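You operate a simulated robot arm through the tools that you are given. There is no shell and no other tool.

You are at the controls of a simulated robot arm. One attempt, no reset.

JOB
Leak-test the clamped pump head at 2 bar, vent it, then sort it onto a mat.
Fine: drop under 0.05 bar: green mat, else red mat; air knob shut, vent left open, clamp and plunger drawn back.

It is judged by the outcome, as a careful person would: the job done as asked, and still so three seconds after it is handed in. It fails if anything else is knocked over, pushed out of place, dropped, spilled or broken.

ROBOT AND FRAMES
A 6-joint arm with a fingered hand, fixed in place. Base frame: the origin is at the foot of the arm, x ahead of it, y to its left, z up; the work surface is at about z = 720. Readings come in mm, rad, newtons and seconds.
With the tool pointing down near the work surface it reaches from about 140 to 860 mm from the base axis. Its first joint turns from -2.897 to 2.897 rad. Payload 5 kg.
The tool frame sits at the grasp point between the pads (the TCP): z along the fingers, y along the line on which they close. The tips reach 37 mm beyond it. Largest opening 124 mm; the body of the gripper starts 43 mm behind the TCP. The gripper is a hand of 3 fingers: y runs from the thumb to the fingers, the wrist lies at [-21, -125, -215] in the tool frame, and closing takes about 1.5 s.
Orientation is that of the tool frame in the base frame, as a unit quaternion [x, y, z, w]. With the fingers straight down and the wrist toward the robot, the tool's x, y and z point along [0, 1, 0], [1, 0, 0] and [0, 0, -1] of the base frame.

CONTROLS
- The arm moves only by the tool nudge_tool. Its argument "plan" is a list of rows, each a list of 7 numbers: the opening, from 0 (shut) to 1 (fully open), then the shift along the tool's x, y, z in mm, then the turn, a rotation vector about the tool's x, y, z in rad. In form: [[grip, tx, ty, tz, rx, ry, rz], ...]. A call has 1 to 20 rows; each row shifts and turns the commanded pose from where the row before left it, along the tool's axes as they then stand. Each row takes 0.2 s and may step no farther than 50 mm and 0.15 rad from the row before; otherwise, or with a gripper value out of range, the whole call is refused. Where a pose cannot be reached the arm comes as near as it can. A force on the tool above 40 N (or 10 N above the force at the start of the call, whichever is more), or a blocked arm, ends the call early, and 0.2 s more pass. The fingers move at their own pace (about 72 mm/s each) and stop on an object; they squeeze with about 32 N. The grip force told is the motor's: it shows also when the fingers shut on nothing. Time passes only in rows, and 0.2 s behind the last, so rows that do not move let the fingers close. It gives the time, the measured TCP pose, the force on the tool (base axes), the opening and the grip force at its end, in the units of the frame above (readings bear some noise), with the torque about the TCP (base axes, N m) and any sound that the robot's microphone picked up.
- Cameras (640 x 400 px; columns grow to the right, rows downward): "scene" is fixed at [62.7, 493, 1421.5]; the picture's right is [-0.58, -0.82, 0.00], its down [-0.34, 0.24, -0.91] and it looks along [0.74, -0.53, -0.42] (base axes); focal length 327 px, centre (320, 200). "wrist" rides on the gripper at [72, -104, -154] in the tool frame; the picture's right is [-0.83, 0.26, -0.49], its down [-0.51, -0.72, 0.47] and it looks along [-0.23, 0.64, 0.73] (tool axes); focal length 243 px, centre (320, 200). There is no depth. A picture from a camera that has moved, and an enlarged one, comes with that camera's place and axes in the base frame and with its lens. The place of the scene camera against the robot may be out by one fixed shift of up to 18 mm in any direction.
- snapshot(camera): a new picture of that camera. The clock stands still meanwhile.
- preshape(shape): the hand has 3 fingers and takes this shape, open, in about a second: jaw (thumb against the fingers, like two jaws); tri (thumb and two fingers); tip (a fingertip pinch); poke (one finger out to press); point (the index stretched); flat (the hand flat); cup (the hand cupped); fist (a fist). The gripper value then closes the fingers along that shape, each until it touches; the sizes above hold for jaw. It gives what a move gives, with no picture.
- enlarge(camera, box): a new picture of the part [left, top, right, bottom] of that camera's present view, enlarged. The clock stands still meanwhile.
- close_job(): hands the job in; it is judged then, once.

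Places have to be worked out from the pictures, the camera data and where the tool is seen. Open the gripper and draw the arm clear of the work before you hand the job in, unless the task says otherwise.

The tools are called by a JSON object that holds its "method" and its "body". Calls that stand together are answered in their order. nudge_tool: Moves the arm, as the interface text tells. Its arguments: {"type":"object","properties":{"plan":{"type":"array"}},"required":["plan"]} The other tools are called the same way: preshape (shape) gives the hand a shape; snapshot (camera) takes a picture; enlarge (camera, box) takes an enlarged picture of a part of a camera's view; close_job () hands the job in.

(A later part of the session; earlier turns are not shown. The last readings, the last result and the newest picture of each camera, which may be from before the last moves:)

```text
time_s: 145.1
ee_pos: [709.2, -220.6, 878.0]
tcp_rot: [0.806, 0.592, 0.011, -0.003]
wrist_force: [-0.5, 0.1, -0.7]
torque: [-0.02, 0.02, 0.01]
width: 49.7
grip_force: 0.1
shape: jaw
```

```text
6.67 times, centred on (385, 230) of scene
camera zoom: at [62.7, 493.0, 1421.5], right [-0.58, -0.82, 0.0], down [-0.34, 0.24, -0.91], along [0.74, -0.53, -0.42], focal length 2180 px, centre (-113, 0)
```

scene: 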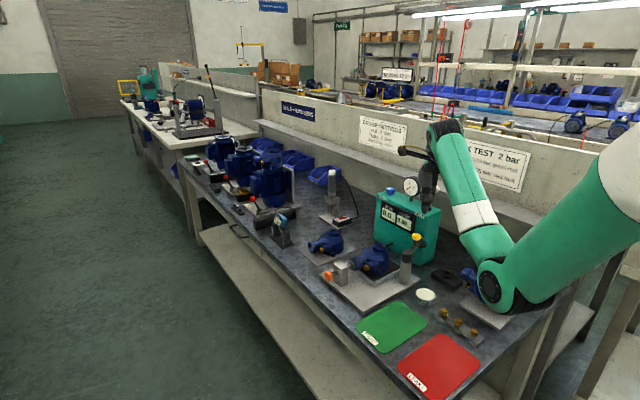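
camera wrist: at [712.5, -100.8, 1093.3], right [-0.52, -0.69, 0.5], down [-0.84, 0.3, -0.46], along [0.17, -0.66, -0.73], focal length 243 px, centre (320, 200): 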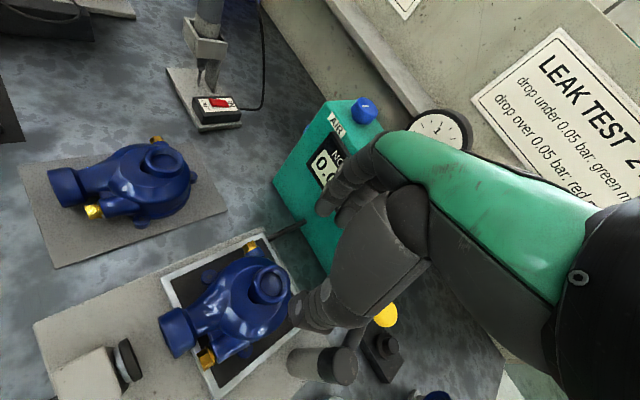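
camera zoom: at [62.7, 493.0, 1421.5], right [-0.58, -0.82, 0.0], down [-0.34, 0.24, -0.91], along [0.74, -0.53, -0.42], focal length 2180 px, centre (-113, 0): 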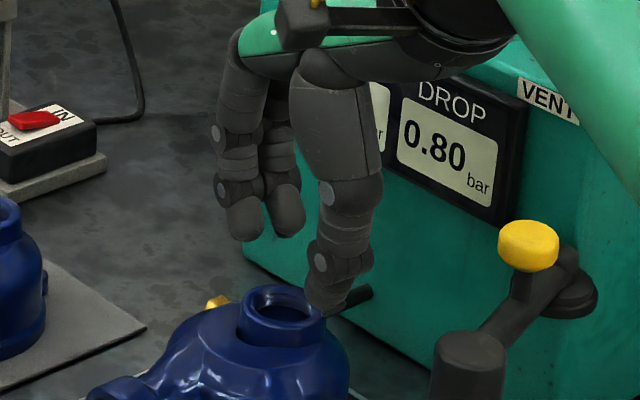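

Ring at (710.5,-218). I'll correct 3 mm and descend in small steps to find the shoulder.

{"method": "nudge_tool", "body": {"plan": [[0.4, 2.9, 0.5, 0, 0, 0, 0], [0.4, 0, 0, 14, 0, 0, 0], [0.4, 0, 0, 10, 0, 0, 0], [0.4, 0, 0, 4, 0, 0, 0], [0.4, 0, 0, 3, 0, 0, 0], [0.4, 0, 0, 0, 0, 0, 0]]}}

{"method": "enlarge", "body": {"camera": "wrist", "box": [180, 180, 420, 330]}}

{"method": "enlarge", "body": {"camera": "scene", "box": [345, 210, 425, 270]}}

```text
time_s: 146.5
ee_pos: [711.3, -215.6, 849.1]
tcp_rot: [0.805, 0.593, 0.012, -0.002]
wrist_force: [-1.7, 0.2, 11.6]
torque: [0.24, 0.46, 0.02]
width: 50.8
grip_force: 0.2
shape: jaw
```

```text
2.67 times, centred on (300, 255) of wrist
camera zoom: at [630.1, -119.6, 1002.2], right [-0.01, -0.88, 0.48], down [-0.83, -0.26, -0.49], along [0.55, -0.4, -0.73], focal length 647 px, centre (373, 53)
```

zoom: 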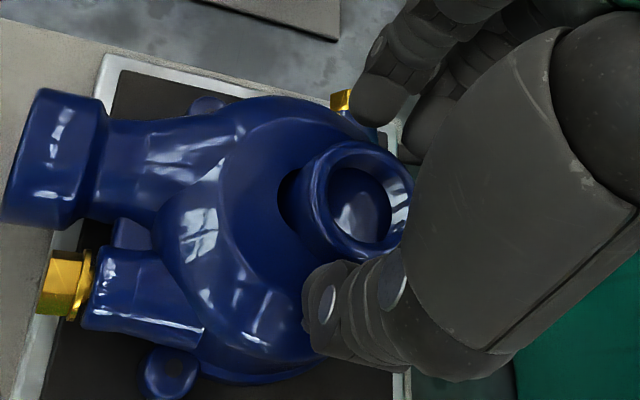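

```text
6.67 times, centred on (385, 240) of scene
camera zoom: at [62.7, 493.0, 1421.5], right [-0.58, -0.82, 0.0], down [-0.34, 0.24, -0.91], along [0.74, -0.53, -0.42], focal length 2180 px, centre (-113, -67)
```

zoom: 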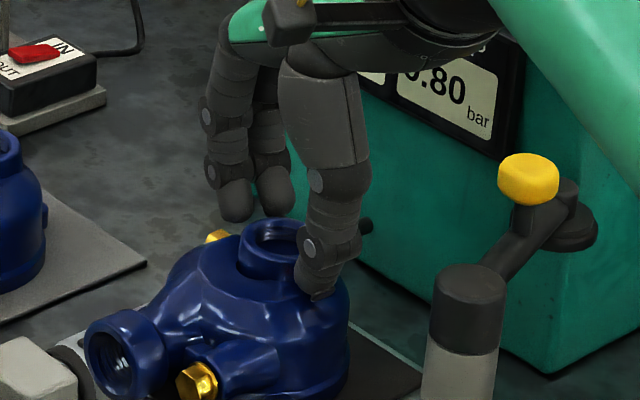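

Contact on the −x side at the dome now; comparing heights, the scene-based z is ~9 mm low, so the ring top is really ≈823 and the dome ≈812, ring center (708,-213). I'll rise 4 mm, re-center and close on the ring.

{"method": "nudge_tool", "body": {"plan": [[0.4, 0, 0, -4, 0, 0, 0], [0.4, 1.5, -3.6, 0, 0, 0, 0], [0.3, 0, 0, 0, 0, 0, 0], [0.2, 0, 0, 0, 0, 0, 0], [0.1, 0, 0, 0, 0, 0, 0], [0, 0, 0, 0, 0, 0, 0], [0, 0, 0, 0, 0, 0, 0]]}}

{"method": "enlarge", "body": {"camera": "wrist", "box": [180, 180, 420, 330]}}

{"method": "enlarge", "body": {"camera": "scene", "box": [345, 210, 425, 270]}}

```text
time_s: 148.1
ee_pos: [708.3, -214.1, 851.9]
tcp_rot: [0.806, 0.592, 0.011, -0.002]
wrist_force: [1.1, 2.0, 2.9]
torque: [0.06, 0.01, 0.07]
width: 31.6
grip_force: 31.8
shape: jaw
```

```text
2.67 times, centred on (300, 255) of wrist
camera zoom: at [627.0, -117.5, 1004.7], right [-0.01, -0.88, 0.48], down [-0.83, -0.26, -0.49], along [0.55, -0.4, -0.73], focal length 647 px, centre (373, 53)
```

zoom: 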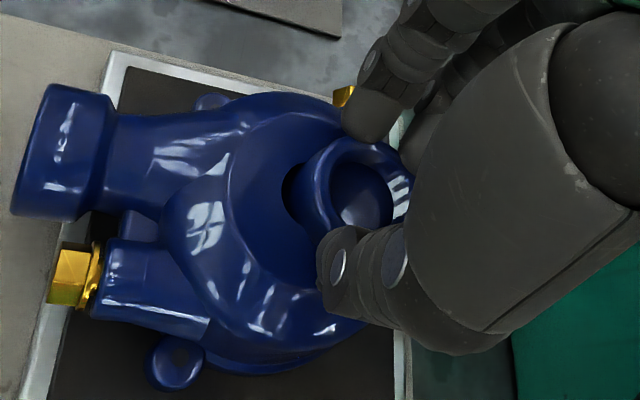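

```text
6.67 times, centred on (385, 240) of scene
camera zoom: at [62.7, 493.0, 1421.5], right [-0.58, -0.82, 0.0], down [-0.34, 0.24, -0.91], along [0.74, -0.53, -0.42], focal length 2180 px, centre (-113, -67)
```

zoom: 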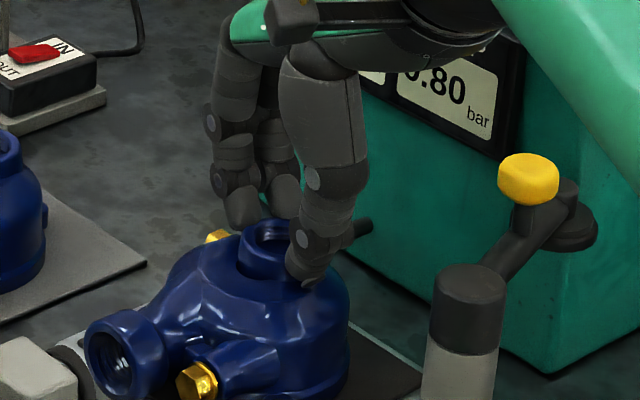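

The ring is gripped (width 31.6, no side load). I'll lift gently 8 mm and check if the head comes along.

{"method": "nudge_tool", "body": {"plan": [[0, 0, 0, -3, 0, 0, 0], [0, 0, 0, -5, 0, 0, 0], [0, 0, 0, 0, 0, 0, 0]]}}

{"method": "enlarge", "body": {"camera": "wrist", "box": [180, 180, 420, 330]}}

{"method": "enlarge", "body": {"camera": "scene", "box": [345, 220, 425, 280]}}

```text
time_s: 148.9
ee_pos: [707.0, -214.4, 857.9]
tcp_rot: [0.807, 0.591, 0.01, -0.003]
wrist_force: [4.5, -5.0, -1.3]
torque: [-0.13, -0.3, -0.1]
width: 27.3
grip_force: 32.1
shape: jaw
```

```text
2.67 times, centred on (300, 255) of wrist
camera zoom: at [627.0, -116.9, 1010.5], right [-0.01, -0.88, 0.48], down [-0.83, -0.26, -0.49], along [0.55, -0.4, -0.73], focal length 647 px, centre (373, 53)
```

zoom: 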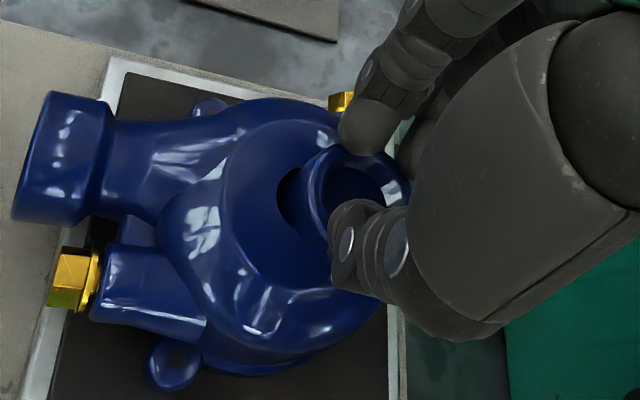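

```text
6.67 times, centred on (385, 250) of scene
camera zoom: at [62.7, 493.0, 1421.5], right [-0.58, -0.82, 0.0], down [-0.34, 0.24, -0.91], along [0.74, -0.53, -0.42], focal length 2180 px, centre (-113, -133)
```

zoom: 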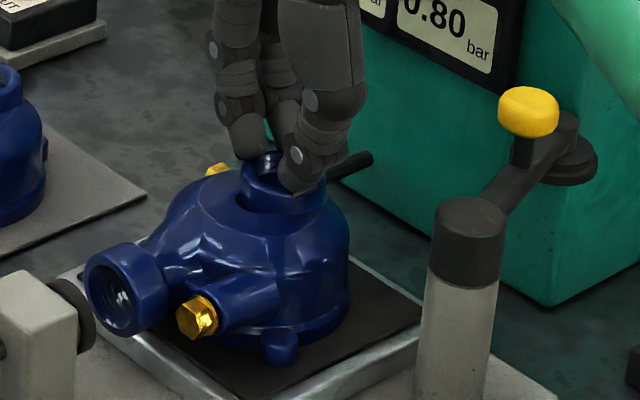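

The fingertips slipped up off the rounded ring edge; the head did not move. I'll open, rise well clear, and look at other hand shapes that could give a better hold.

{"method": "nudge_tool", "body": {"plan": [[0.4, 0, 0, -3, 0, 0, 0], [0.4, 0, 0, 0, 0, 0, 0], [0.4, 0, 0, -45, 0, 0, 0], [0.4, 0, 0, -45, 0, 0, 0]]}}

{"method": "preshape", "body": {"shape": "cup"}}

{"method": "enlarge", "body": {"camera": "scene", "box": [345, 180, 445, 270]}}

{"method": "snapshot", "body": {"camera": "wrist"}}

```text
time_s: 149.9
ee_pos: [704.0, -217.2, 951.1]
tcp_rot: [0.806, 0.592, 0.011, -0.003]
wrist_force: [-0.2, -1.0, -0.4]
torque: [-0.03, 0.0, -0.01]
width: 49.5
grip_force: 0.0
shape: jaw
```

```text
time_s: 150.8
ee_pos: [704.4, -217.7, 950.4]
tcp_rot: [0.806, 0.592, 0.011, -0.002]
wrist_force: [0.5, 0.7, -0.1]
torque: [-0.01, 0.01, 0.02]
width: 59.8
grip_force: 0.1
shape: cup
```

```text
4.44 times, centred on (395, 225) of scene
camera zoom: at [62.7, 493.0, 1421.5], right [-0.58, -0.82, 0.0], down [-0.34, 0.24, -0.91], along [0.74, -0.53, -0.42], focal length 1453 px, centre (-13, 89)
```

zoom: 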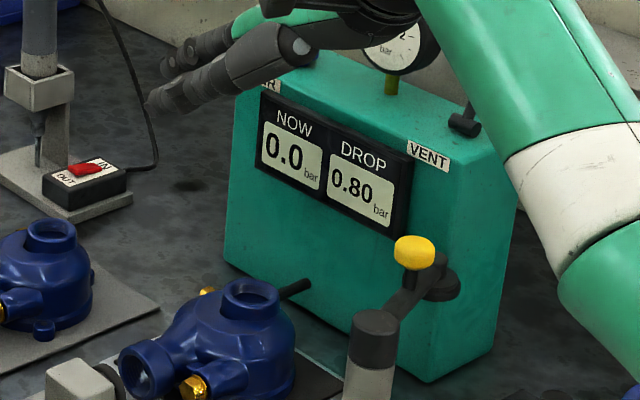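

```text
taken
camera wrist: at [623.1, -120.8, 1104.6], right [-0.01, -0.88, 0.48], down [-0.83, -0.26, -0.49], along [0.55, -0.4, -0.73], focal length 243 px, centre (320, 200)
```

wrist: 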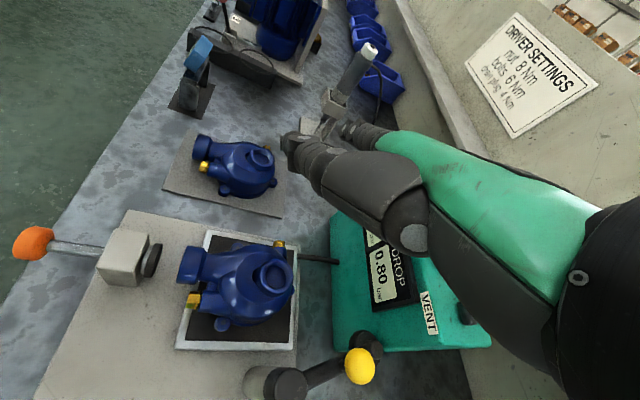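

Cup stretches the fingers forward; not obviously useful. Let me look at "tri" and "tip" as well.

{"method": "preshape", "body": {"shape": "tri"}}

{"method": "enlarge", "body": {"camera": "scene", "box": [345, 170, 445, 260]}}

{"method": "snapshot", "body": {"camera": "wrist"}}

{"method": "preshape", "body": {"shape": "tip"}}

{"method": "enlarge", "body": {"camera": "scene", "box": [345, 170, 445, 260]}}

{"method": "snapshot", "body": {"camera": "wrist"}}

```text
time_s: 151.7
ee_pos: [704.0, -217.2, 950.2]
tcp_rot: [0.806, 0.592, 0.011, -0.002]
wrist_force: [0.3, 0.5, -0.1]
torque: [0.03, 0.01, -0.02]
width: 124.0
grip_force: 0.0
shape: tri
```

```text
4.44 times, centred on (395, 215) of scene
camera zoom: at [62.7, 493.0, 1421.5], right [-0.58, -0.82, 0.0], down [-0.34, 0.24, -0.91], along [0.74, -0.53, -0.42], focal length 1453 px, centre (-13, 133)
```

zoom: 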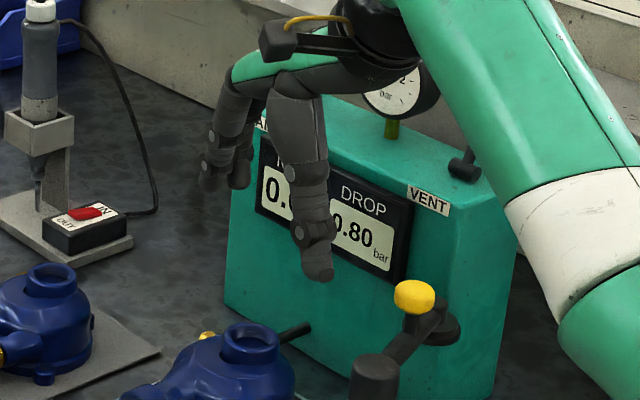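

```text
taken
camera wrist: at [623.1, -120.8, 1104.6], right [-0.01, -0.88, 0.48], down [-0.83, -0.26, -0.49], along [0.55, -0.4, -0.73], focal length 243 px, centre (320, 200)
```

wrist: 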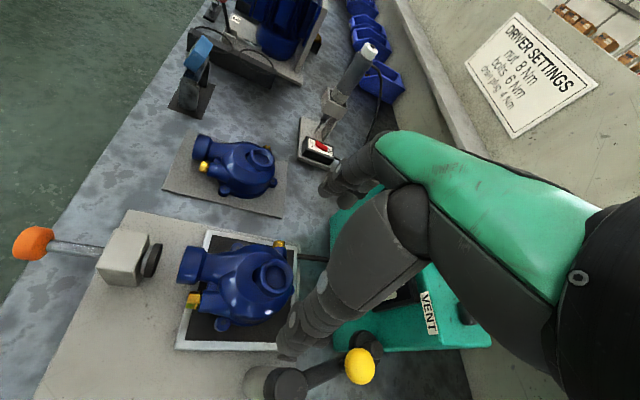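

```text
time_s: 152.6
ee_pos: [704.3, -218.5, 950.8]
tcp_rot: [0.806, 0.592, 0.011, -0.002]
wrist_force: [0.2, -0.1, -0.2]
torque: [0.05, 0.0, -0.01]
width: 123.7
grip_force: 0.1
shape: tip
```

```text
4.44 times, centred on (395, 215) of scene
camera zoom: at [62.7, 493.0, 1421.5], right [-0.58, -0.82, 0.0], down [-0.34, 0.24, -0.91], along [0.74, -0.53, -0.42], focal length 1453 px, centre (-13, 133)
```

zoom: 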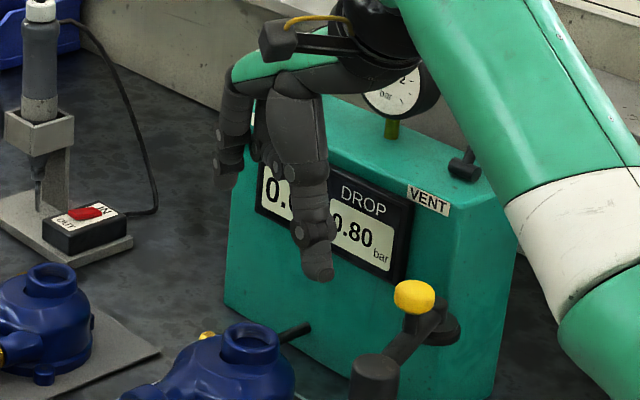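

```text
taken
camera wrist: at [623.1, -120.8, 1104.6], right [-0.01, -0.88, 0.48], down [-0.83, -0.26, -0.49], along [0.55, -0.4, -0.73], focal length 243 px, centre (320, 200)
```

wrist: 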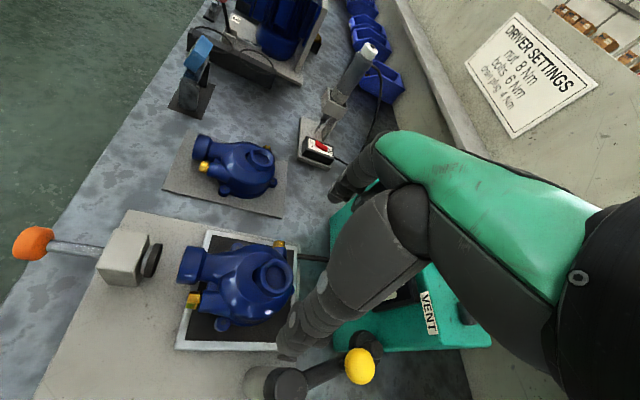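

Let me compare how the distal segments stand when "tip" and "tri" are partly closed to ring size.

{"method": "nudge_tool", "body": {"plan": [[0.3, 0, 0, 0, 0, 0, 0], [0.3, 0, 0, 0, 0, 0, 0], [0.3, 0, 0, 0, 0, 0, 0], [0.3, 0, 0, 0, 0, 0, 0]]}}

{"method": "enlarge", "body": {"camera": "scene", "box": [375, 180, 435, 240]}}

{"method": "preshape", "body": {"shape": "tri"}}

{"method": "nudge_tool", "body": {"plan": [[0.3, 0, 0, 0, 0, 0, 0], [0.3, 0, 0, 0, 0, 0, 0], [0.3, 0, 0, 0, 0, 0, 0], [0.3, 0, 0, 0, 0, 0, 0]]}}

{"method": "enlarge", "body": {"camera": "scene", "box": [375, 180, 435, 240]}}

{"method": "enlarge", "body": {"camera": "wrist", "box": [200, 120, 440, 360]}}

```text
time_s: 153.6
ee_pos: [704.1, -217.6, 950.5]
tcp_rot: [0.806, 0.592, 0.011, -0.003]
wrist_force: [0.2, 1.0, 0.2]
torque: [-0.02, -0.01, 0.0]
width: 37.5
grip_force: 0.0
shape: tip
```

```text
6.67 times, centred on (405, 210) of scene
camera zoom: at [62.7, 493.0, 1421.5], right [-0.58, -0.82, 0.0], down [-0.34, 0.24, -0.91], along [0.74, -0.53, -0.42], focal length 2180 px, centre (-247, 133)
```

zoom: 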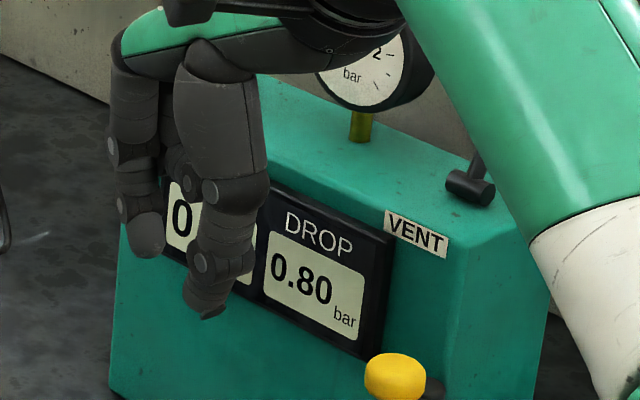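

```text
time_s: 154.5
ee_pos: [704.0, -217.3, 951.4]
tcp_rot: [0.805, 0.593, 0.011, -0.003]
wrist_force: [0.2, -0.4, 0.8]
torque: [0.02, -0.02, 0.03]
width: 123.5
grip_force: 0.0
shape: tri
```

```text
time_s: 155.5
ee_pos: [703.9, -217.0, 950.4]
tcp_rot: [0.806, 0.592, 0.011, -0.002]
wrist_force: [-0.9, -0.3, 0.3]
torque: [0.02, 0.02, 0.03]
width: 37.5
grip_force: 0.1
shape: tri
```

```text
6.67 times, centred on (405, 210) of scene
camera zoom: at [62.7, 493.0, 1421.5], right [-0.58, -0.82, 0.0], down [-0.34, 0.24, -0.91], along [0.74, -0.53, -0.42], focal length 2180 px, centre (-247, 133)
```

zoom: 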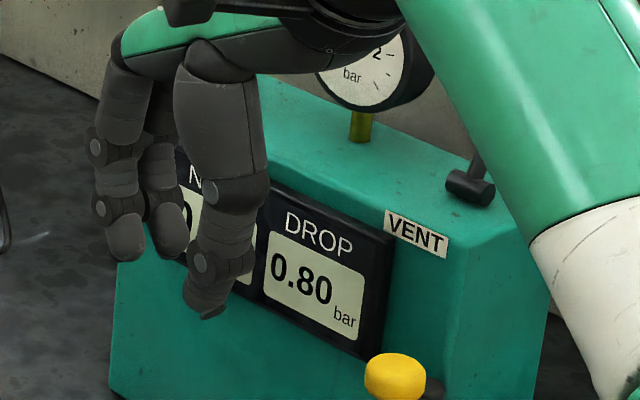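

```text
1.67 times, centred on (320, 240) of wrist
camera zoom: at [623.1, -120.8, 1104.9], right [-0.01, -0.88, 0.48], down [-0.83, -0.26, -0.49], along [0.55, -0.4, -0.73], focal length 404 px, centre (320, 133)
```

zoom: 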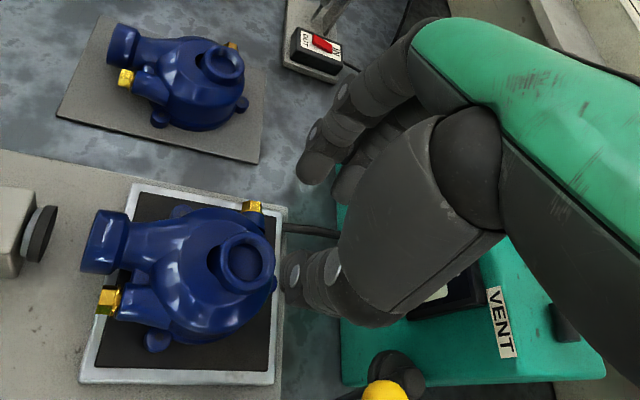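

All shapes have similar fingertips. I'll zoom hard on the ring to judge its edge and wall height.

{"method": "enlarge", "body": {"camera": "scene", "box": [366, 238, 398, 258]}}

{"method": "enlarge", "body": {"camera": "wrist", "box": [220, 240, 310, 330]}}

```text
16.00 times, centred on (382, 248) of scene
camera zoom: at [62.7, 493.0, 1421.5], right [-0.58, -0.82, 0.0], down [-0.34, 0.24, -0.91], along [0.74, -0.53, -0.42], focal length 5231 px, centre (-672, -568)
```

zoom: 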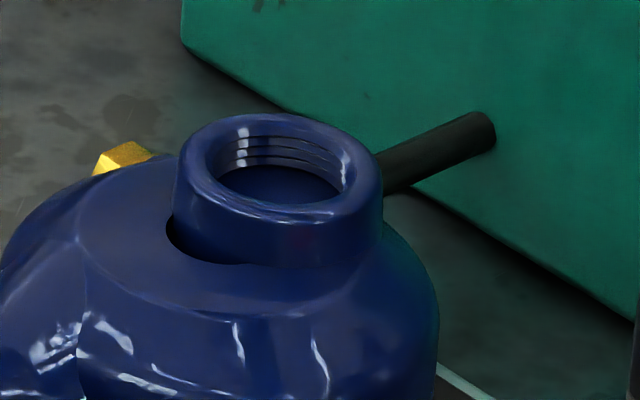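

```text
4.44 times, centred on (265, 285) of wrist
camera zoom: at [623.1, -120.8, 1104.9], right [-0.01, -0.88, 0.48], down [-0.83, -0.26, -0.49], along [0.55, -0.4, -0.73], focal length 1078 px, centre (564, -178)
```

zoom: 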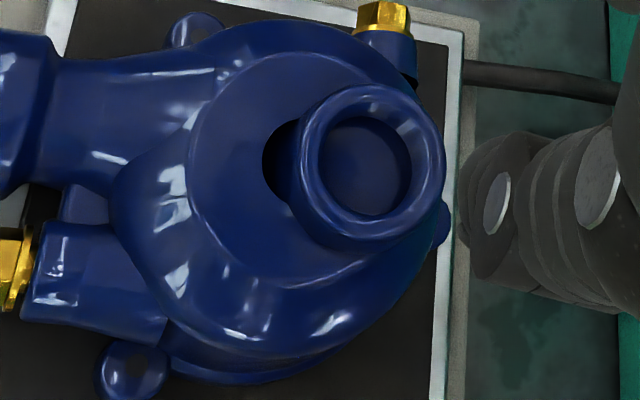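

The ring wall is ~13–17 mm tall with rounded edges. I'll try the ring again in tri shape, seated lower against the dome, and lift in tiny steps while reading the force, to learn what load it takes.

{"method": "nudge_tool", "body": {"plan": [[0.4, 2, 5, 30, 0, 0, 0], [0.4, 0, 0, 40, 0, 0, 0], [0.4, 0, 0, 20, 0, 0, 0], [0.4, 0, 0, 0, 0, 0, 0]]}}

{"method": "enlarge", "body": {"camera": "wrist", "box": [180, 150, 420, 330]}}

{"method": "enlarge", "body": {"camera": "scene", "box": [350, 210, 430, 270]}}

```text
time_s: 156.5
ee_pos: [712.7, -212.8, 860.0]
tcp_rot: [0.806, 0.592, 0.011, -0.004]
wrist_force: [-1.3, 0.4, -0.8]
torque: [0.01, -0.02, -0.03]
width: 49.3
grip_force: 0.1
shape: tri
```

```text
2.22 times, centred on (300, 240) of wrist
camera zoom: at [632.0, -115.3, 1013.1], right [-0.01, -0.88, 0.48], down [-0.83, -0.26, -0.49], along [0.55, -0.4, -0.73], focal length 539 px, centre (364, 111)
```

zoom: 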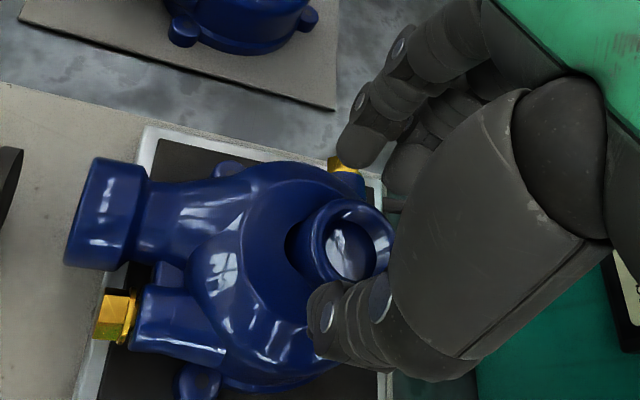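

```text
6.67 times, centred on (390, 240) of scene
camera zoom: at [62.7, 493.0, 1421.5], right [-0.58, -0.82, 0.0], down [-0.34, 0.24, -0.91], along [0.74, -0.53, -0.42], focal length 2180 px, centre (-147, -67)
```

zoom: 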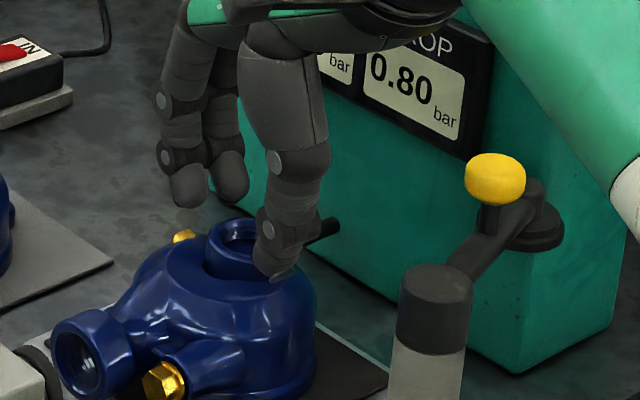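

Shift to the ring center, narrow to ~41 mm, lower until light contact, then close.

{"method": "nudge_tool", "body": {"plan": [[0.33, -2.8, -3, 0, 0, 0, 0], [0.33, 0, 0, 5, 0, 0, 0], [0.33, 0, 0, 4, 0, 0, 0], [0.33, 0, 0, 0, 0, 0, 0]]}}

{"method": "nudge_tool", "body": {"plan": [[0.2, 0, 0, 2, 0, 0, 0], [0.1, 0, 0, 0, 0, 0, 0], [0, 0, 0, 0, 0, 0, 0], [0, 0, 0, 0, 0, 0, 0], [0, 0, 0, 0, 0, 0, 0]]}}

{"method": "enlarge", "body": {"camera": "wrist", "box": [180, 150, 420, 330]}}

{"method": "enlarge", "body": {"camera": "scene", "box": [350, 210, 430, 270]}}

```text
time_s: 157.5
ee_pos: [709.4, -214.9, 850.8]
tcp_rot: [0.806, 0.592, 0.011, -0.003]
wrist_force: [0.3, -0.2, 0.2]
torque: [-0.01, 0.0, 0.01]
width: 41.3
grip_force: 0.0
shape: tri
```

```text
time_s: 158.7
ee_pos: [710.3, -214.1, 849.8]
tcp_rot: [0.806, 0.592, 0.011, -0.003]
wrist_force: [-1.5, 1.4, 8.2]
torque: [0.11, 0.09, 0.05]
width: 32.5
grip_force: 32.2
shape: tri
```

```text
2.22 times, centred on (300, 240) of wrist
camera zoom: at [629.1, -117.9, 1003.4], right [-0.01, -0.88, 0.48], down [-0.83, -0.26, -0.49], along [0.55, -0.4, -0.73], focal length 539 px, centre (364, 111)
```

zoom: 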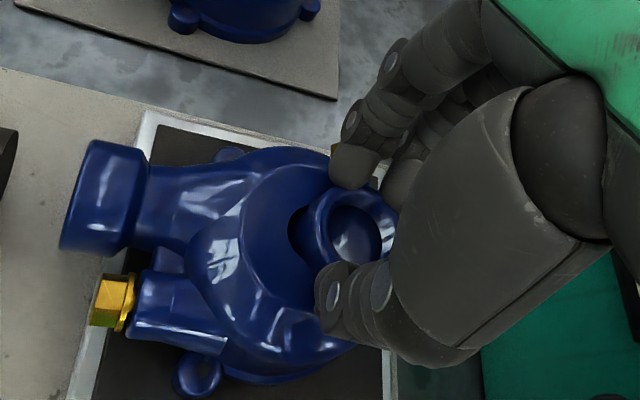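

```text
6.67 times, centred on (390, 240) of scene
camera zoom: at [62.7, 493.0, 1421.5], right [-0.58, -0.82, 0.0], down [-0.34, 0.24, -0.91], along [0.74, -0.53, -0.42], focal length 2180 px, centre (-147, -67)
```

zoom: 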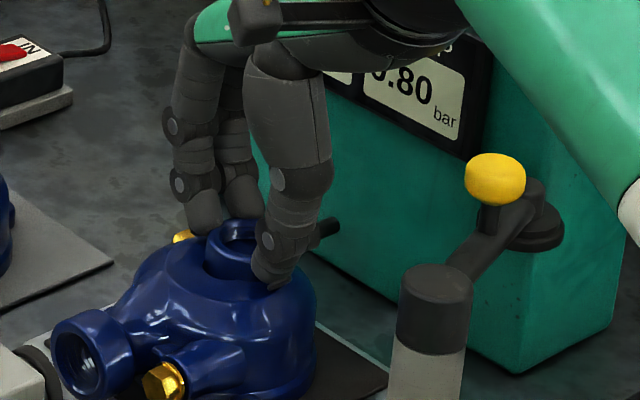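

Closed on the ring with the tips on the dome. Now tiny lifting steps, reading the force.

{"method": "nudge_tool", "body": {"plan": [[0, 0, 0, -2, 0, 0, 0]]}}

{"method": "nudge_tool", "body": {"plan": [[0, 0, 0, -1.5, 0, 0, 0]]}}

{"method": "nudge_tool", "body": {"plan": [[0, 0, 0, -1.5, 0, 0, 0]]}}

{"method": "nudge_tool", "body": {"plan": [[0, 0, 0, -1.5, 0, 0, 0]]}}

```text
time_s: 159.1
ee_pos: [710.1, -214.6, 850.3]
tcp_rot: [0.806, 0.591, 0.011, -0.004]
wrist_force: [-0.5, 1.4, 2.2]
torque: [0.05, 0.01, 0.02]
width: 32.7
grip_force: 31.8
shape: tri
```

```text
time_s: 159.5
ee_pos: [709.6, -214.4, 850.9]
tcp_rot: [0.806, 0.592, 0.01, -0.003]
wrist_force: [-0.8, 0.6, 0.3]
torque: [-0.04, 0.01, 0.0]
width: 31.1
grip_force: 31.8
shape: tri
```

```text
time_s: 159.9
ee_pos: [709.8, -215.1, 854.5]
tcp_rot: [0.805, 0.593, 0.011, -0.003]
wrist_force: [0.1, 1.2, 0.7]
torque: [-0.1, -0.05, 0.01]
width: 31.5
grip_force: 32.1
shape: tri
```

```text
time_s: 160.3
ee_pos: [708.7, -214.6, 855.4]
tcp_rot: [0.806, 0.592, 0.011, -0.003]
wrist_force: [-0.2, -0.9, -5.1]
torque: [-0.07, -0.04, 0.0]
width: 31.2
grip_force: 32.4
shape: tri
```

Load is building (−5 N) with the width steady at 31. Continue.

{"method": "nudge_tool", "body": {"plan": [[0, 0, 0, -1.5, 0, 0, 0]]}}

{"method": "nudge_tool", "body": {"plan": [[0, 0, 0, -1.5, 0, 0, 0]]}}

{"method": "enlarge", "body": {"camera": "scene", "box": [350, 220, 430, 280]}}

{"method": "enlarge", "body": {"camera": "wrist", "box": [180, 150, 420, 330]}}

```text
time_s: 160.7
ee_pos: [710.2, -215.1, 856.0]
tcp_rot: [0.806, 0.592, 0.011, -0.003]
wrist_force: [0.0, 0.5, -4.5]
torque: [-0.08, -0.05, 0.0]
width: 31.0
grip_force: 31.6
shape: tri
```

```text
time_s: 161.1
ee_pos: [709.1, -215.4, 860.7]
tcp_rot: [0.806, 0.592, 0.011, -0.003]
wrist_force: [-0.5, 0.0, -0.4]
torque: [0.01, -0.01, -0.02]
width: 23.6
grip_force: 32.4
shape: tri
```

```text
6.67 times, centred on (390, 250) of scene
camera zoom: at [62.7, 493.0, 1421.5], right [-0.58, -0.82, 0.0], down [-0.34, 0.24, -0.91], along [0.74, -0.53, -0.42], focal length 2180 px, centre (-147, -133)
```

zoom: 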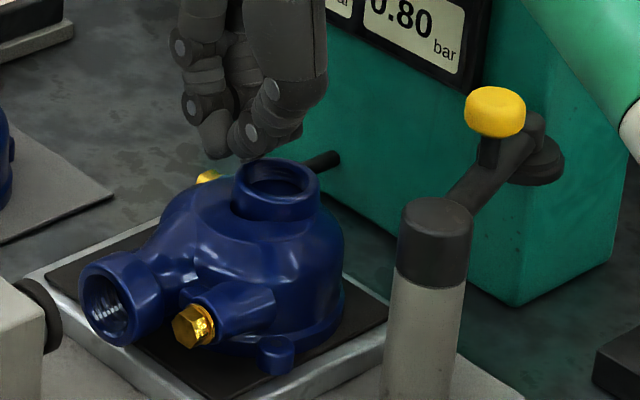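

```text
2.22 times, centred on (300, 240) of wrist
camera zoom: at [628.8, -118.3, 1013.4], right [-0.01, -0.88, 0.48], down [-0.83, -0.26, -0.49], along [0.55, -0.4, -0.73], focal length 539 px, centre (364, 111)
```

zoom: 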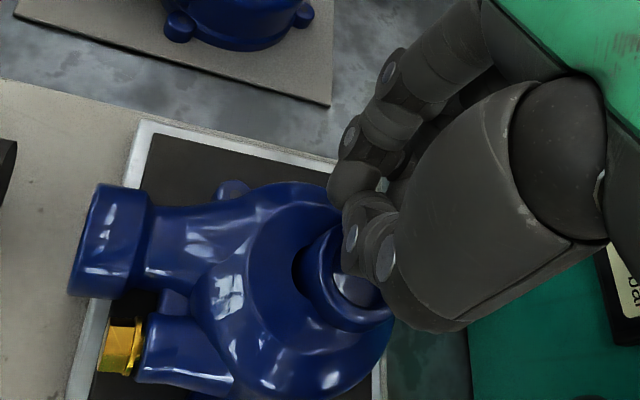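

The grip did carry load (~5 N), but the head tilted about its front edge because its weight lies ~20 mm toward the inlet from the ring; it slid ~15 mm and stayed on the tray. So the grip axis must run along y. I'll rise, yaw to ~1.2 and look again.

{"method": "nudge_tool", "body": {"plan": [[0.4, 0, 0, -40, 0, 0, 0], [0.4, 0, 0, -40, 0, 0, 0.15], [0.4, 0, 0, 0, 0, 0, 0.15], [0.4, 0, 0, 0, 0, 0, 0.15], [0.4, 0, 0, 0, 0, 0, 0.15], [0.4, 0, 0, 0, 0, 0, 0.15], [0.4, 0, 0, 0, 0, 0, 0.15]]}}

{"method": "snapshot", "body": {"camera": "wrist"}}

{"method": "enlarge", "body": {"camera": "scene", "box": [340, 220, 430, 290]}}

```text
time_s: 162.7
ee_pos: [708.0, -216.5, 939.4]
tcp_rot: [0.983, 0.181, 0.009, -0.007]
wrist_force: [0.4, -0.4, 0.0]
torque: [-0.02, -0.01, -0.03]
width: 49.6
grip_force: 0.1
shape: tri
```

```text
taken
camera wrist: at [735.4, -96.4, 1094.9], right [-0.69, -0.55, 0.47], down [-0.72, 0.5, -0.47], along [0.02, -0.67, -0.74], focal length 243 px, centre (320, 200)
```

wrist: 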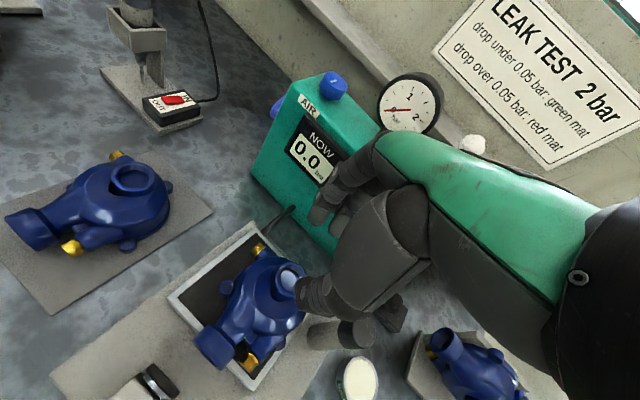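

```text
5.71 times, centred on (385, 255) of scene
camera zoom: at [62.7, 493.0, 1421.5], right [-0.58, -0.82, 0.0], down [-0.34, 0.24, -0.91], along [0.74, -0.53, -0.42], focal length 1868 px, centre (-51, -114)
```

zoom: 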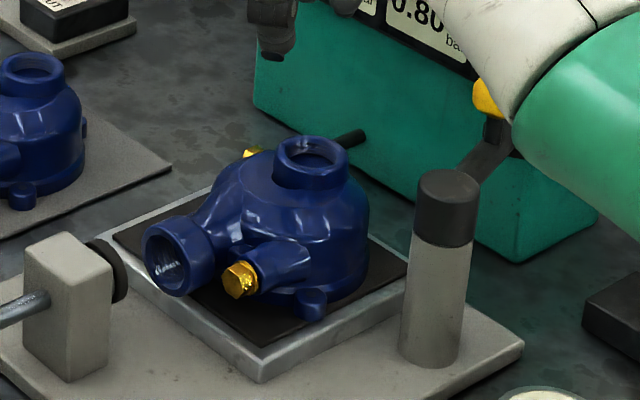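

The head now sits ~15 mm further back on the tray. I'll enlarge the wrist view to locate the ring.

{"method": "enlarge", "body": {"camera": "wrist", "box": [180, 220, 340, 370]}}

```text
2.67 times, centred on (260, 295) of wrist
camera zoom: at [735.4, -96.4, 1094.9], right [-0.69, -0.55, 0.47], down [-0.72, 0.5, -0.47], along [0.02, -0.67, -0.74], focal length 647 px, centre (480, -53)
```

zoom: 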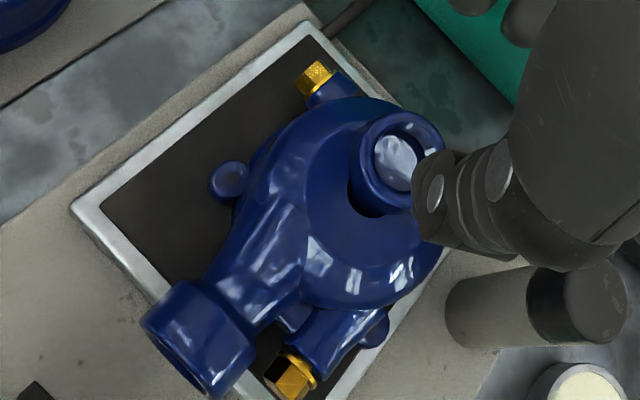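

Ring now at (697,-224.5,≈818), same orientation. I'll correct the small tilt, center over it and lower to just above.

{"method": "nudge_tool", "body": {"plan": [[0.36, 0, 0, 0, -0.01, -0.02, 0], [0.36, -13.1, 3.5, 0, 0, 0, 0], [0.36, 0, 0, 40, 0, 0, 0], [0.36, 0, 0, 36, 0, 0, 0], [0.36, 0, 0, 0, 0, 0, 0]]}}

{"method": "enlarge", "body": {"camera": "wrist", "box": [180, 150, 420, 330]}}

{"method": "enlarge", "body": {"camera": "scene", "box": [350, 215, 430, 275]}}

```text
time_s: 163.9
ee_pos: [697.6, -222.2, 863.3]
tcp_rot: [0.983, 0.182, -0.002, 0.0]
wrist_force: [0.0, -0.3, -0.4]
torque: [-0.03, -0.02, 0.0]
width: 45.2
grip_force: 0.1
shape: tri
```

```text
2.22 times, centred on (300, 240) of wrist
camera zoom: at [727.4, -100.3, 1016.5], right [-0.68, -0.54, 0.49], down [-0.73, 0.49, -0.47], along [0.01, -0.68, -0.73], focal length 539 px, centre (364, 111)
```

zoom: 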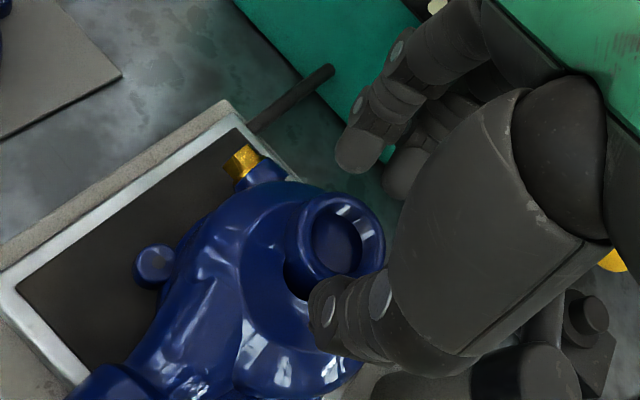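

```text
6.67 times, centred on (390, 245) of scene
camera zoom: at [62.7, 493.0, 1421.5], right [-0.58, -0.82, 0.0], down [-0.34, 0.24, -0.91], along [0.74, -0.53, -0.42], focal length 2180 px, centre (-147, -100)
```

zoom: 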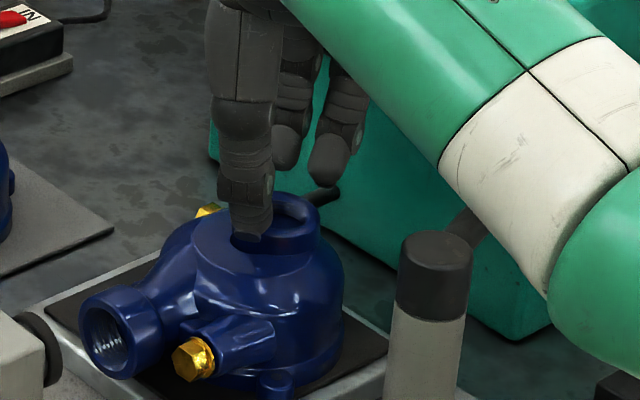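

Aligned within 3 mm. Shift and lower in small steps to contact.

{"method": "nudge_tool", "body": {"plan": [[0.34, -1, 2.6, 0, 0, 0, 0], [0.34, 0, 0, 6, 0, 0, 0], [0.34, 0, 0, 4, 0, 0, 0], [0.34, 0, 0, 2, 0, 0, 0], [0.34, 0, 0, 0, 0, 0, 0]]}}

{"method": "enlarge", "body": {"camera": "wrist", "box": [180, 150, 420, 330]}}

{"method": "enlarge", "body": {"camera": "scene", "box": [350, 215, 430, 275]}}

```text
time_s: 165.1
ee_pos: [696.5, -227.2, 852.5]
tcp_rot: [0.983, 0.183, 0.0, -0.001]
wrist_force: [-0.2, 1.3, 1.3]
torque: [0.02, 0.02, -0.01]
width: 42.9
grip_force: 0.1
shape: tri
```

```text
2.22 times, centred on (300, 240) of wrist
camera zoom: at [727.6, -104.2, 1004.6], right [-0.68, -0.54, 0.49], down [-0.73, 0.49, -0.47], along [0.01, -0.68, -0.73], focal length 539 px, centre (364, 111)
```

zoom: 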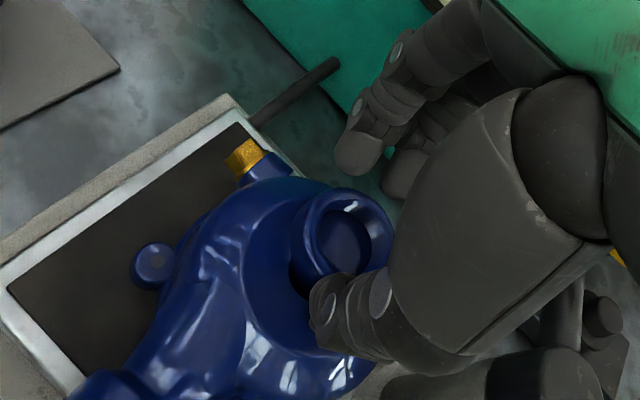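

```text
6.67 times, centred on (390, 245) of scene
camera zoom: at [62.7, 493.0, 1421.5], right [-0.58, -0.82, 0.0], down [-0.34, 0.24, -0.91], along [0.74, -0.53, -0.42], focal length 2180 px, centre (-147, -100)
```

zoom: 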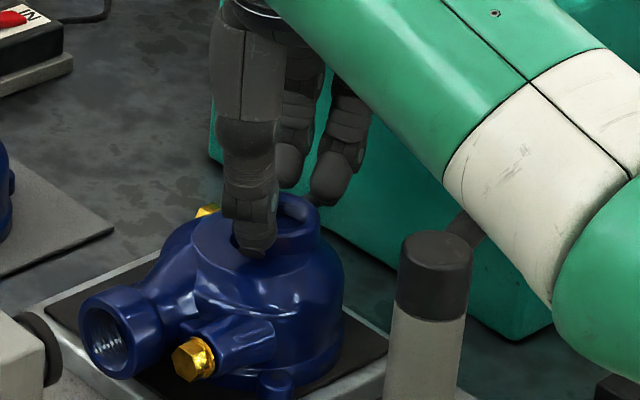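

No dome contact yet at z=852. Continue down 3 mm at a time.

{"method": "nudge_tool", "body": {"plan": [[0.33, 0, -1.5, 3, 0, 0, 0], [0.33, 0, 0, 0, 0, 0, 0]]}}

{"method": "nudge_tool", "body": {"plan": [[0.33, 0, 0, 3, 0, 0, 0], [0.33, 0, 0, 0, 0, 0, 0]]}}

```text
time_s: 165.7
ee_pos: [696.8, -224.4, 847.1]
tcp_rot: [0.983, 0.183, -0.001, 0.0]
wrist_force: [-0.1, 0.4, 1.3]
torque: [0.07, 0.02, 0.02]
width: 41.5
grip_force: 0.1
shape: tri
```

```text
time_s: 166.3
ee_pos: [696.9, -226.1, 848.6]
tcp_rot: [0.983, 0.182, 0.002, 0.0]
wrist_force: [0.3, 2.8, 18.4]
torque: [0.75, 0.19, 0.04]
width: 42.8
grip_force: 0.0
shape: tri
```

Dome contact (18 N) on the thumb side. I'll rise 2 mm and close.

{"method": "nudge_tool", "body": {"plan": [[0.33, 0, 0, -2, 0, 0, 0], [0.2, 0, 0, 0, 0, 0, 0], [0.1, 0, 0, 0, 0, 0, 0], [0, 0, 0, 0, 0, 0, 0], [0, 0, 0, 0, 0, 0, 0], [0, 0, 0, 0, 0, 0, 0]]}}

{"method": "enlarge", "body": {"camera": "wrist", "box": [180, 150, 420, 330]}}

{"method": "enlarge", "body": {"camera": "scene", "box": [350, 215, 430, 275]}}

```text
time_s: 167.7
ee_pos: [697.8, -226.8, 848.0]
tcp_rot: [0.983, 0.181, -0.001, -0.001]
wrist_force: [-1.0, 4.9, 5.9]
torque: [0.53, 0.11, -0.01]
width: 32.4
grip_force: 32.2
shape: tri
```

```text
2.22 times, centred on (300, 240) of wrist
camera zoom: at [726.4, -103.6, 1001.2], right [-0.68, -0.54, 0.49], down [-0.73, 0.49, -0.47], along [0.01, -0.68, -0.73], focal length 539 px, centre (364, 111)
```

zoom: 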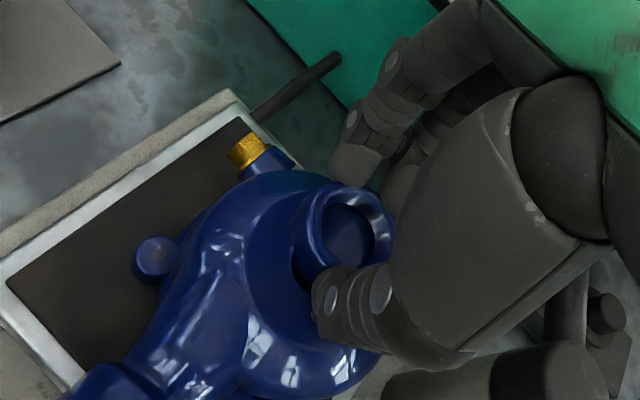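

```text
6.67 times, centred on (390, 245) of scene
camera zoom: at [62.7, 493.0, 1421.5], right [-0.58, -0.82, 0.0], down [-0.34, 0.24, -0.91], along [0.74, -0.53, -0.42], focal length 2180 px, centre (-147, -100)
```

zoom: 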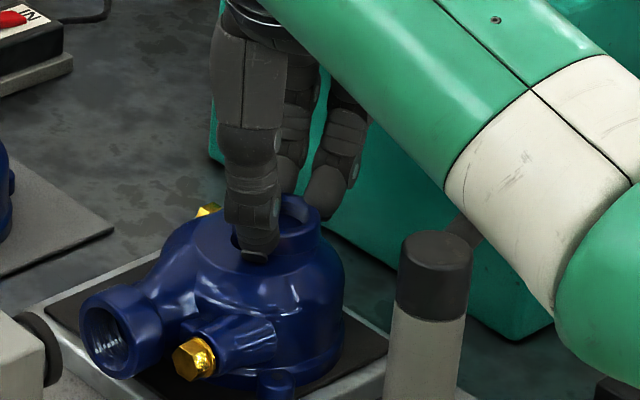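

Gripped along y with the tips low. Now lift in small steps and watch the load.

{"method": "nudge_tool", "body": {"plan": [[0, 0, 0, -2, 0, 0, 0]]}}

{"method": "nudge_tool", "body": {"plan": [[0, 0, 0, -2, 0, 0, 0]]}}

{"method": "nudge_tool", "body": {"plan": [[0, 0, 0, -2, 0, 0, 0]]}}

{"method": "enlarge", "body": {"camera": "scene", "box": [350, 215, 430, 275]}}

```text
time_s: 168.1
ee_pos: [695.1, -227.6, 848.9]
tcp_rot: [0.983, 0.182, -0.002, -0.001]
wrist_force: [-0.3, 0.4, 0.4]
torque: [0.01, -0.04, -0.04]
width: 32.1
grip_force: 31.8
shape: tri
```

```text
time_s: 168.5
ee_pos: [694.8, -226.5, 851.5]
tcp_rot: [0.983, 0.182, -0.002, -0.001]
wrist_force: [-0.4, 0.0, 0.4]
torque: [-0.14, 0.04, 0.01]
width: 31.7
grip_force: 32.1
shape: tri
```

```text
time_s: 168.9
ee_pos: [696.3, -225.6, 852.4]
tcp_rot: [0.983, 0.182, -0.001, 0.0]
wrist_force: [-0.1, 0.1, -6.0]
torque: [-0.17, 0.02, -0.03]
width: 31.9
grip_force: 32.0
shape: tri
```

```text
6.67 times, centred on (390, 245) of scene
camera zoom: at [62.7, 493.0, 1421.5], right [-0.58, -0.82, 0.0], down [-0.34, 0.24, -0.91], along [0.74, -0.53, -0.42], focal length 2180 px, centre (-147, -100)
```

zoom: 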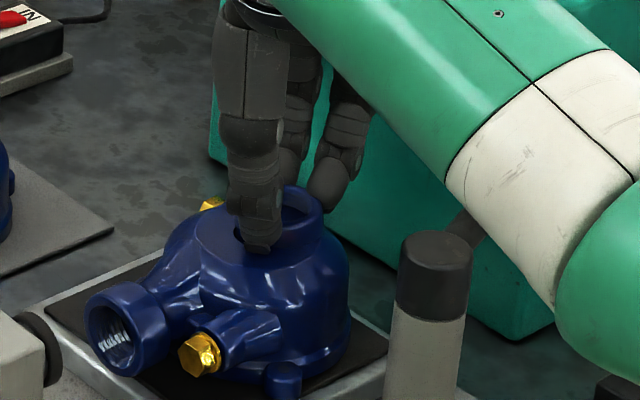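

Load −6 N and the width holds at 32. Continue lifting.

{"method": "nudge_tool", "body": {"plan": [[0, 0, 0, -2, 0, 0, 0]]}}

{"method": "nudge_tool", "body": {"plan": [[0, 0, 0, -2, 0, 0, 0]]}}

{"method": "enlarge", "body": {"camera": "scene", "box": [350, 215, 430, 275]}}

{"method": "enlarge", "body": {"camera": "wrist", "box": [180, 150, 420, 330]}}

```text
time_s: 169.3
ee_pos: [697.0, -226.9, 855.6]
tcp_rot: [0.983, 0.182, -0.001, -0.001]
wrist_force: [0.1, -0.3, -6.4]
torque: [-0.11, -0.01, 0.0]
width: 31.9
grip_force: 31.8
shape: tri
```

```text
time_s: 169.7
ee_pos: [696.0, -226.6, 857.2]
tcp_rot: [0.983, 0.183, -0.001, -0.001]
wrist_force: [0.0, -0.2, -4.0]
torque: [-0.15, 0.04, -0.03]
width: 32.0
grip_force: 31.3
shape: tri
```

```text
6.67 times, centred on (390, 245) of scene
camera zoom: at [62.7, 493.0, 1421.5], right [-0.58, -0.82, 0.0], down [-0.34, 0.24, -0.91], along [0.74, -0.53, -0.42], focal length 2180 px, centre (-147, -100)
```

zoom: 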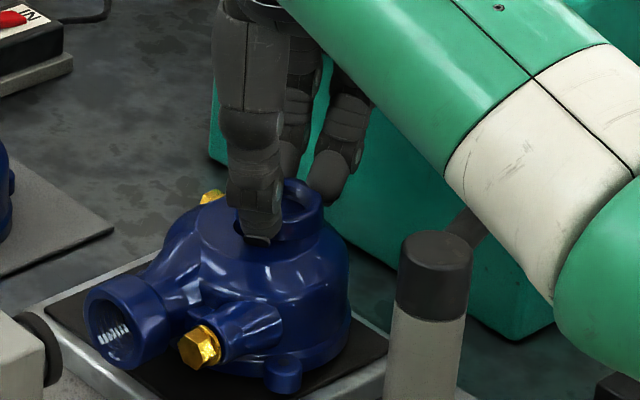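

```text
2.22 times, centred on (300, 240) of wrist
camera zoom: at [726.2, -103.8, 1010.4], right [-0.68, -0.54, 0.49], down [-0.73, 0.49, -0.47], along [0.01, -0.68, -0.73], focal length 539 px, centre (364, 111)
```

zoom: 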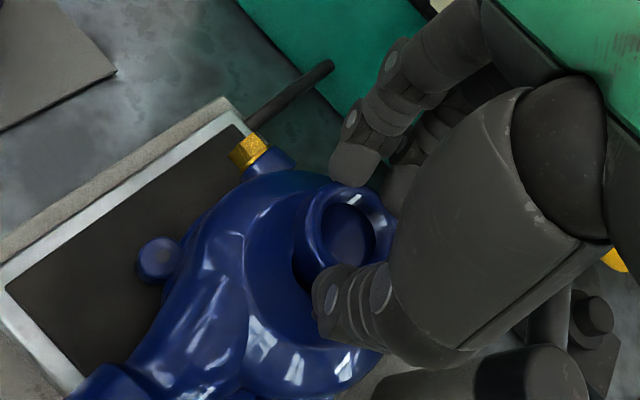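

The head is following the hand and the grip width is steady. Keep lifting slowly.

{"method": "nudge_tool", "body": {"plan": [[0, 0, 0, -2, 0, 0, 0], [0, 0, 0, -2, 0, 0, 0]]}}

{"method": "nudge_tool", "body": {"plan": [[0, 0, 0, -3, 0, 0, 0], [0, 0, 0, -3, 0, 0, 0]]}}

{"method": "enlarge", "body": {"camera": "scene", "box": [340, 210, 430, 280]}}

{"method": "enlarge", "body": {"camera": "wrist", "box": [180, 150, 420, 330]}}

```text
time_s: 170.3
ee_pos: [696.4, -225.3, 860.9]
tcp_rot: [0.983, 0.183, -0.001, -0.001]
wrist_force: [-0.6, -1.0, -5.4]
torque: [-0.15, 0.0, -0.01]
width: 31.7
grip_force: 32.1
shape: tri
```

```text
time_s: 170.9
ee_pos: [695.8, -225.8, 867.0]
tcp_rot: [0.983, 0.182, -0.001, 0.0]
wrist_force: [-0.5, -0.9, -5.7]
torque: [-0.16, -0.01, -0.02]
width: 31.8
grip_force: 32.0
shape: tri
```

```text
5.71 times, centred on (385, 245) of scene
camera zoom: at [62.7, 493.0, 1421.5], right [-0.58, -0.82, 0.0], down [-0.34, 0.24, -0.91], along [0.74, -0.53, -0.42], focal length 1868 px, centre (-51, -57)
```

zoom: 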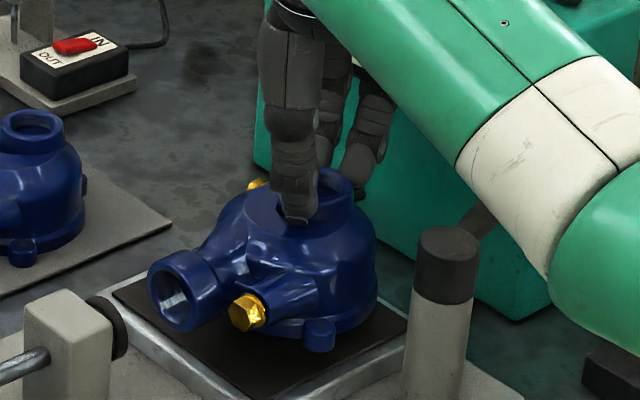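

```text
2.22 times, centred on (300, 240) of wrist
camera zoom: at [725.8, -103.8, 1020.4], right [-0.68, -0.54, 0.49], down [-0.73, 0.49, -0.47], along [0.01, -0.68, -0.73], focal length 539 px, centre (364, 111)
```

zoom: 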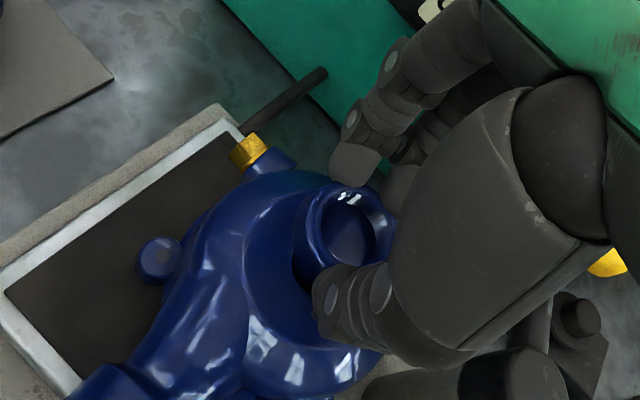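

The head is lifted level and held (≈5.7 N load, width steady). I'll raise it gently further.

{"method": "nudge_tool", "body": {"plan": [[0, 0, 0, -4, 0, 0, 0], [0, 0, 0, -6, 0, 0, 0], [0, 0, 0, -8, 0, 0, 0], [0, 0, 0, -8, 0, 0, 0], [0, 0, 0, -8, 0, 0, 0], [0, 0, 0, -8, 0, 0, 0], [0, 0, 0, -6, 0, 0, 0], [0, 0, 0, -3, 0, 0, 0]]}}

{"method": "enlarge", "body": {"camera": "scene", "box": [330, 190, 450, 290]}}

```text
time_s: 172.7
ee_pos: [696.6, -225.1, 919.0]
tcp_rot: [0.983, 0.183, -0.001, -0.001]
wrist_force: [-1.4, -0.1, -4.6]
torque: [-0.19, 0.03, 0.01]
width: 31.6
grip_force: 32.1
shape: tri
```

```text
4.00 times, centred on (390, 240) of scene
camera zoom: at [62.7, 493.0, 1421.5], right [-0.58, -0.82, 0.0], down [-0.34, 0.24, -0.91], along [0.74, -0.53, -0.42], focal length 1308 px, centre (40, 40)
```

zoom: 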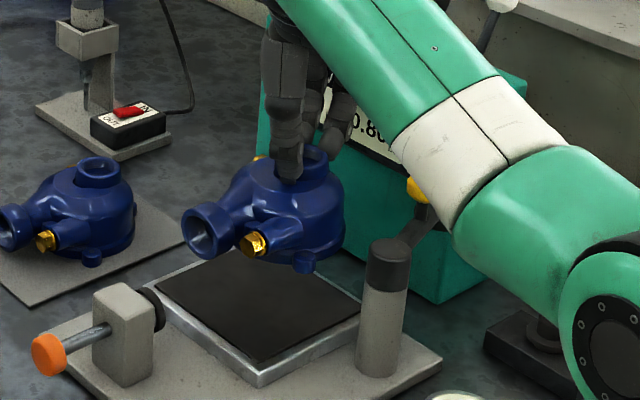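

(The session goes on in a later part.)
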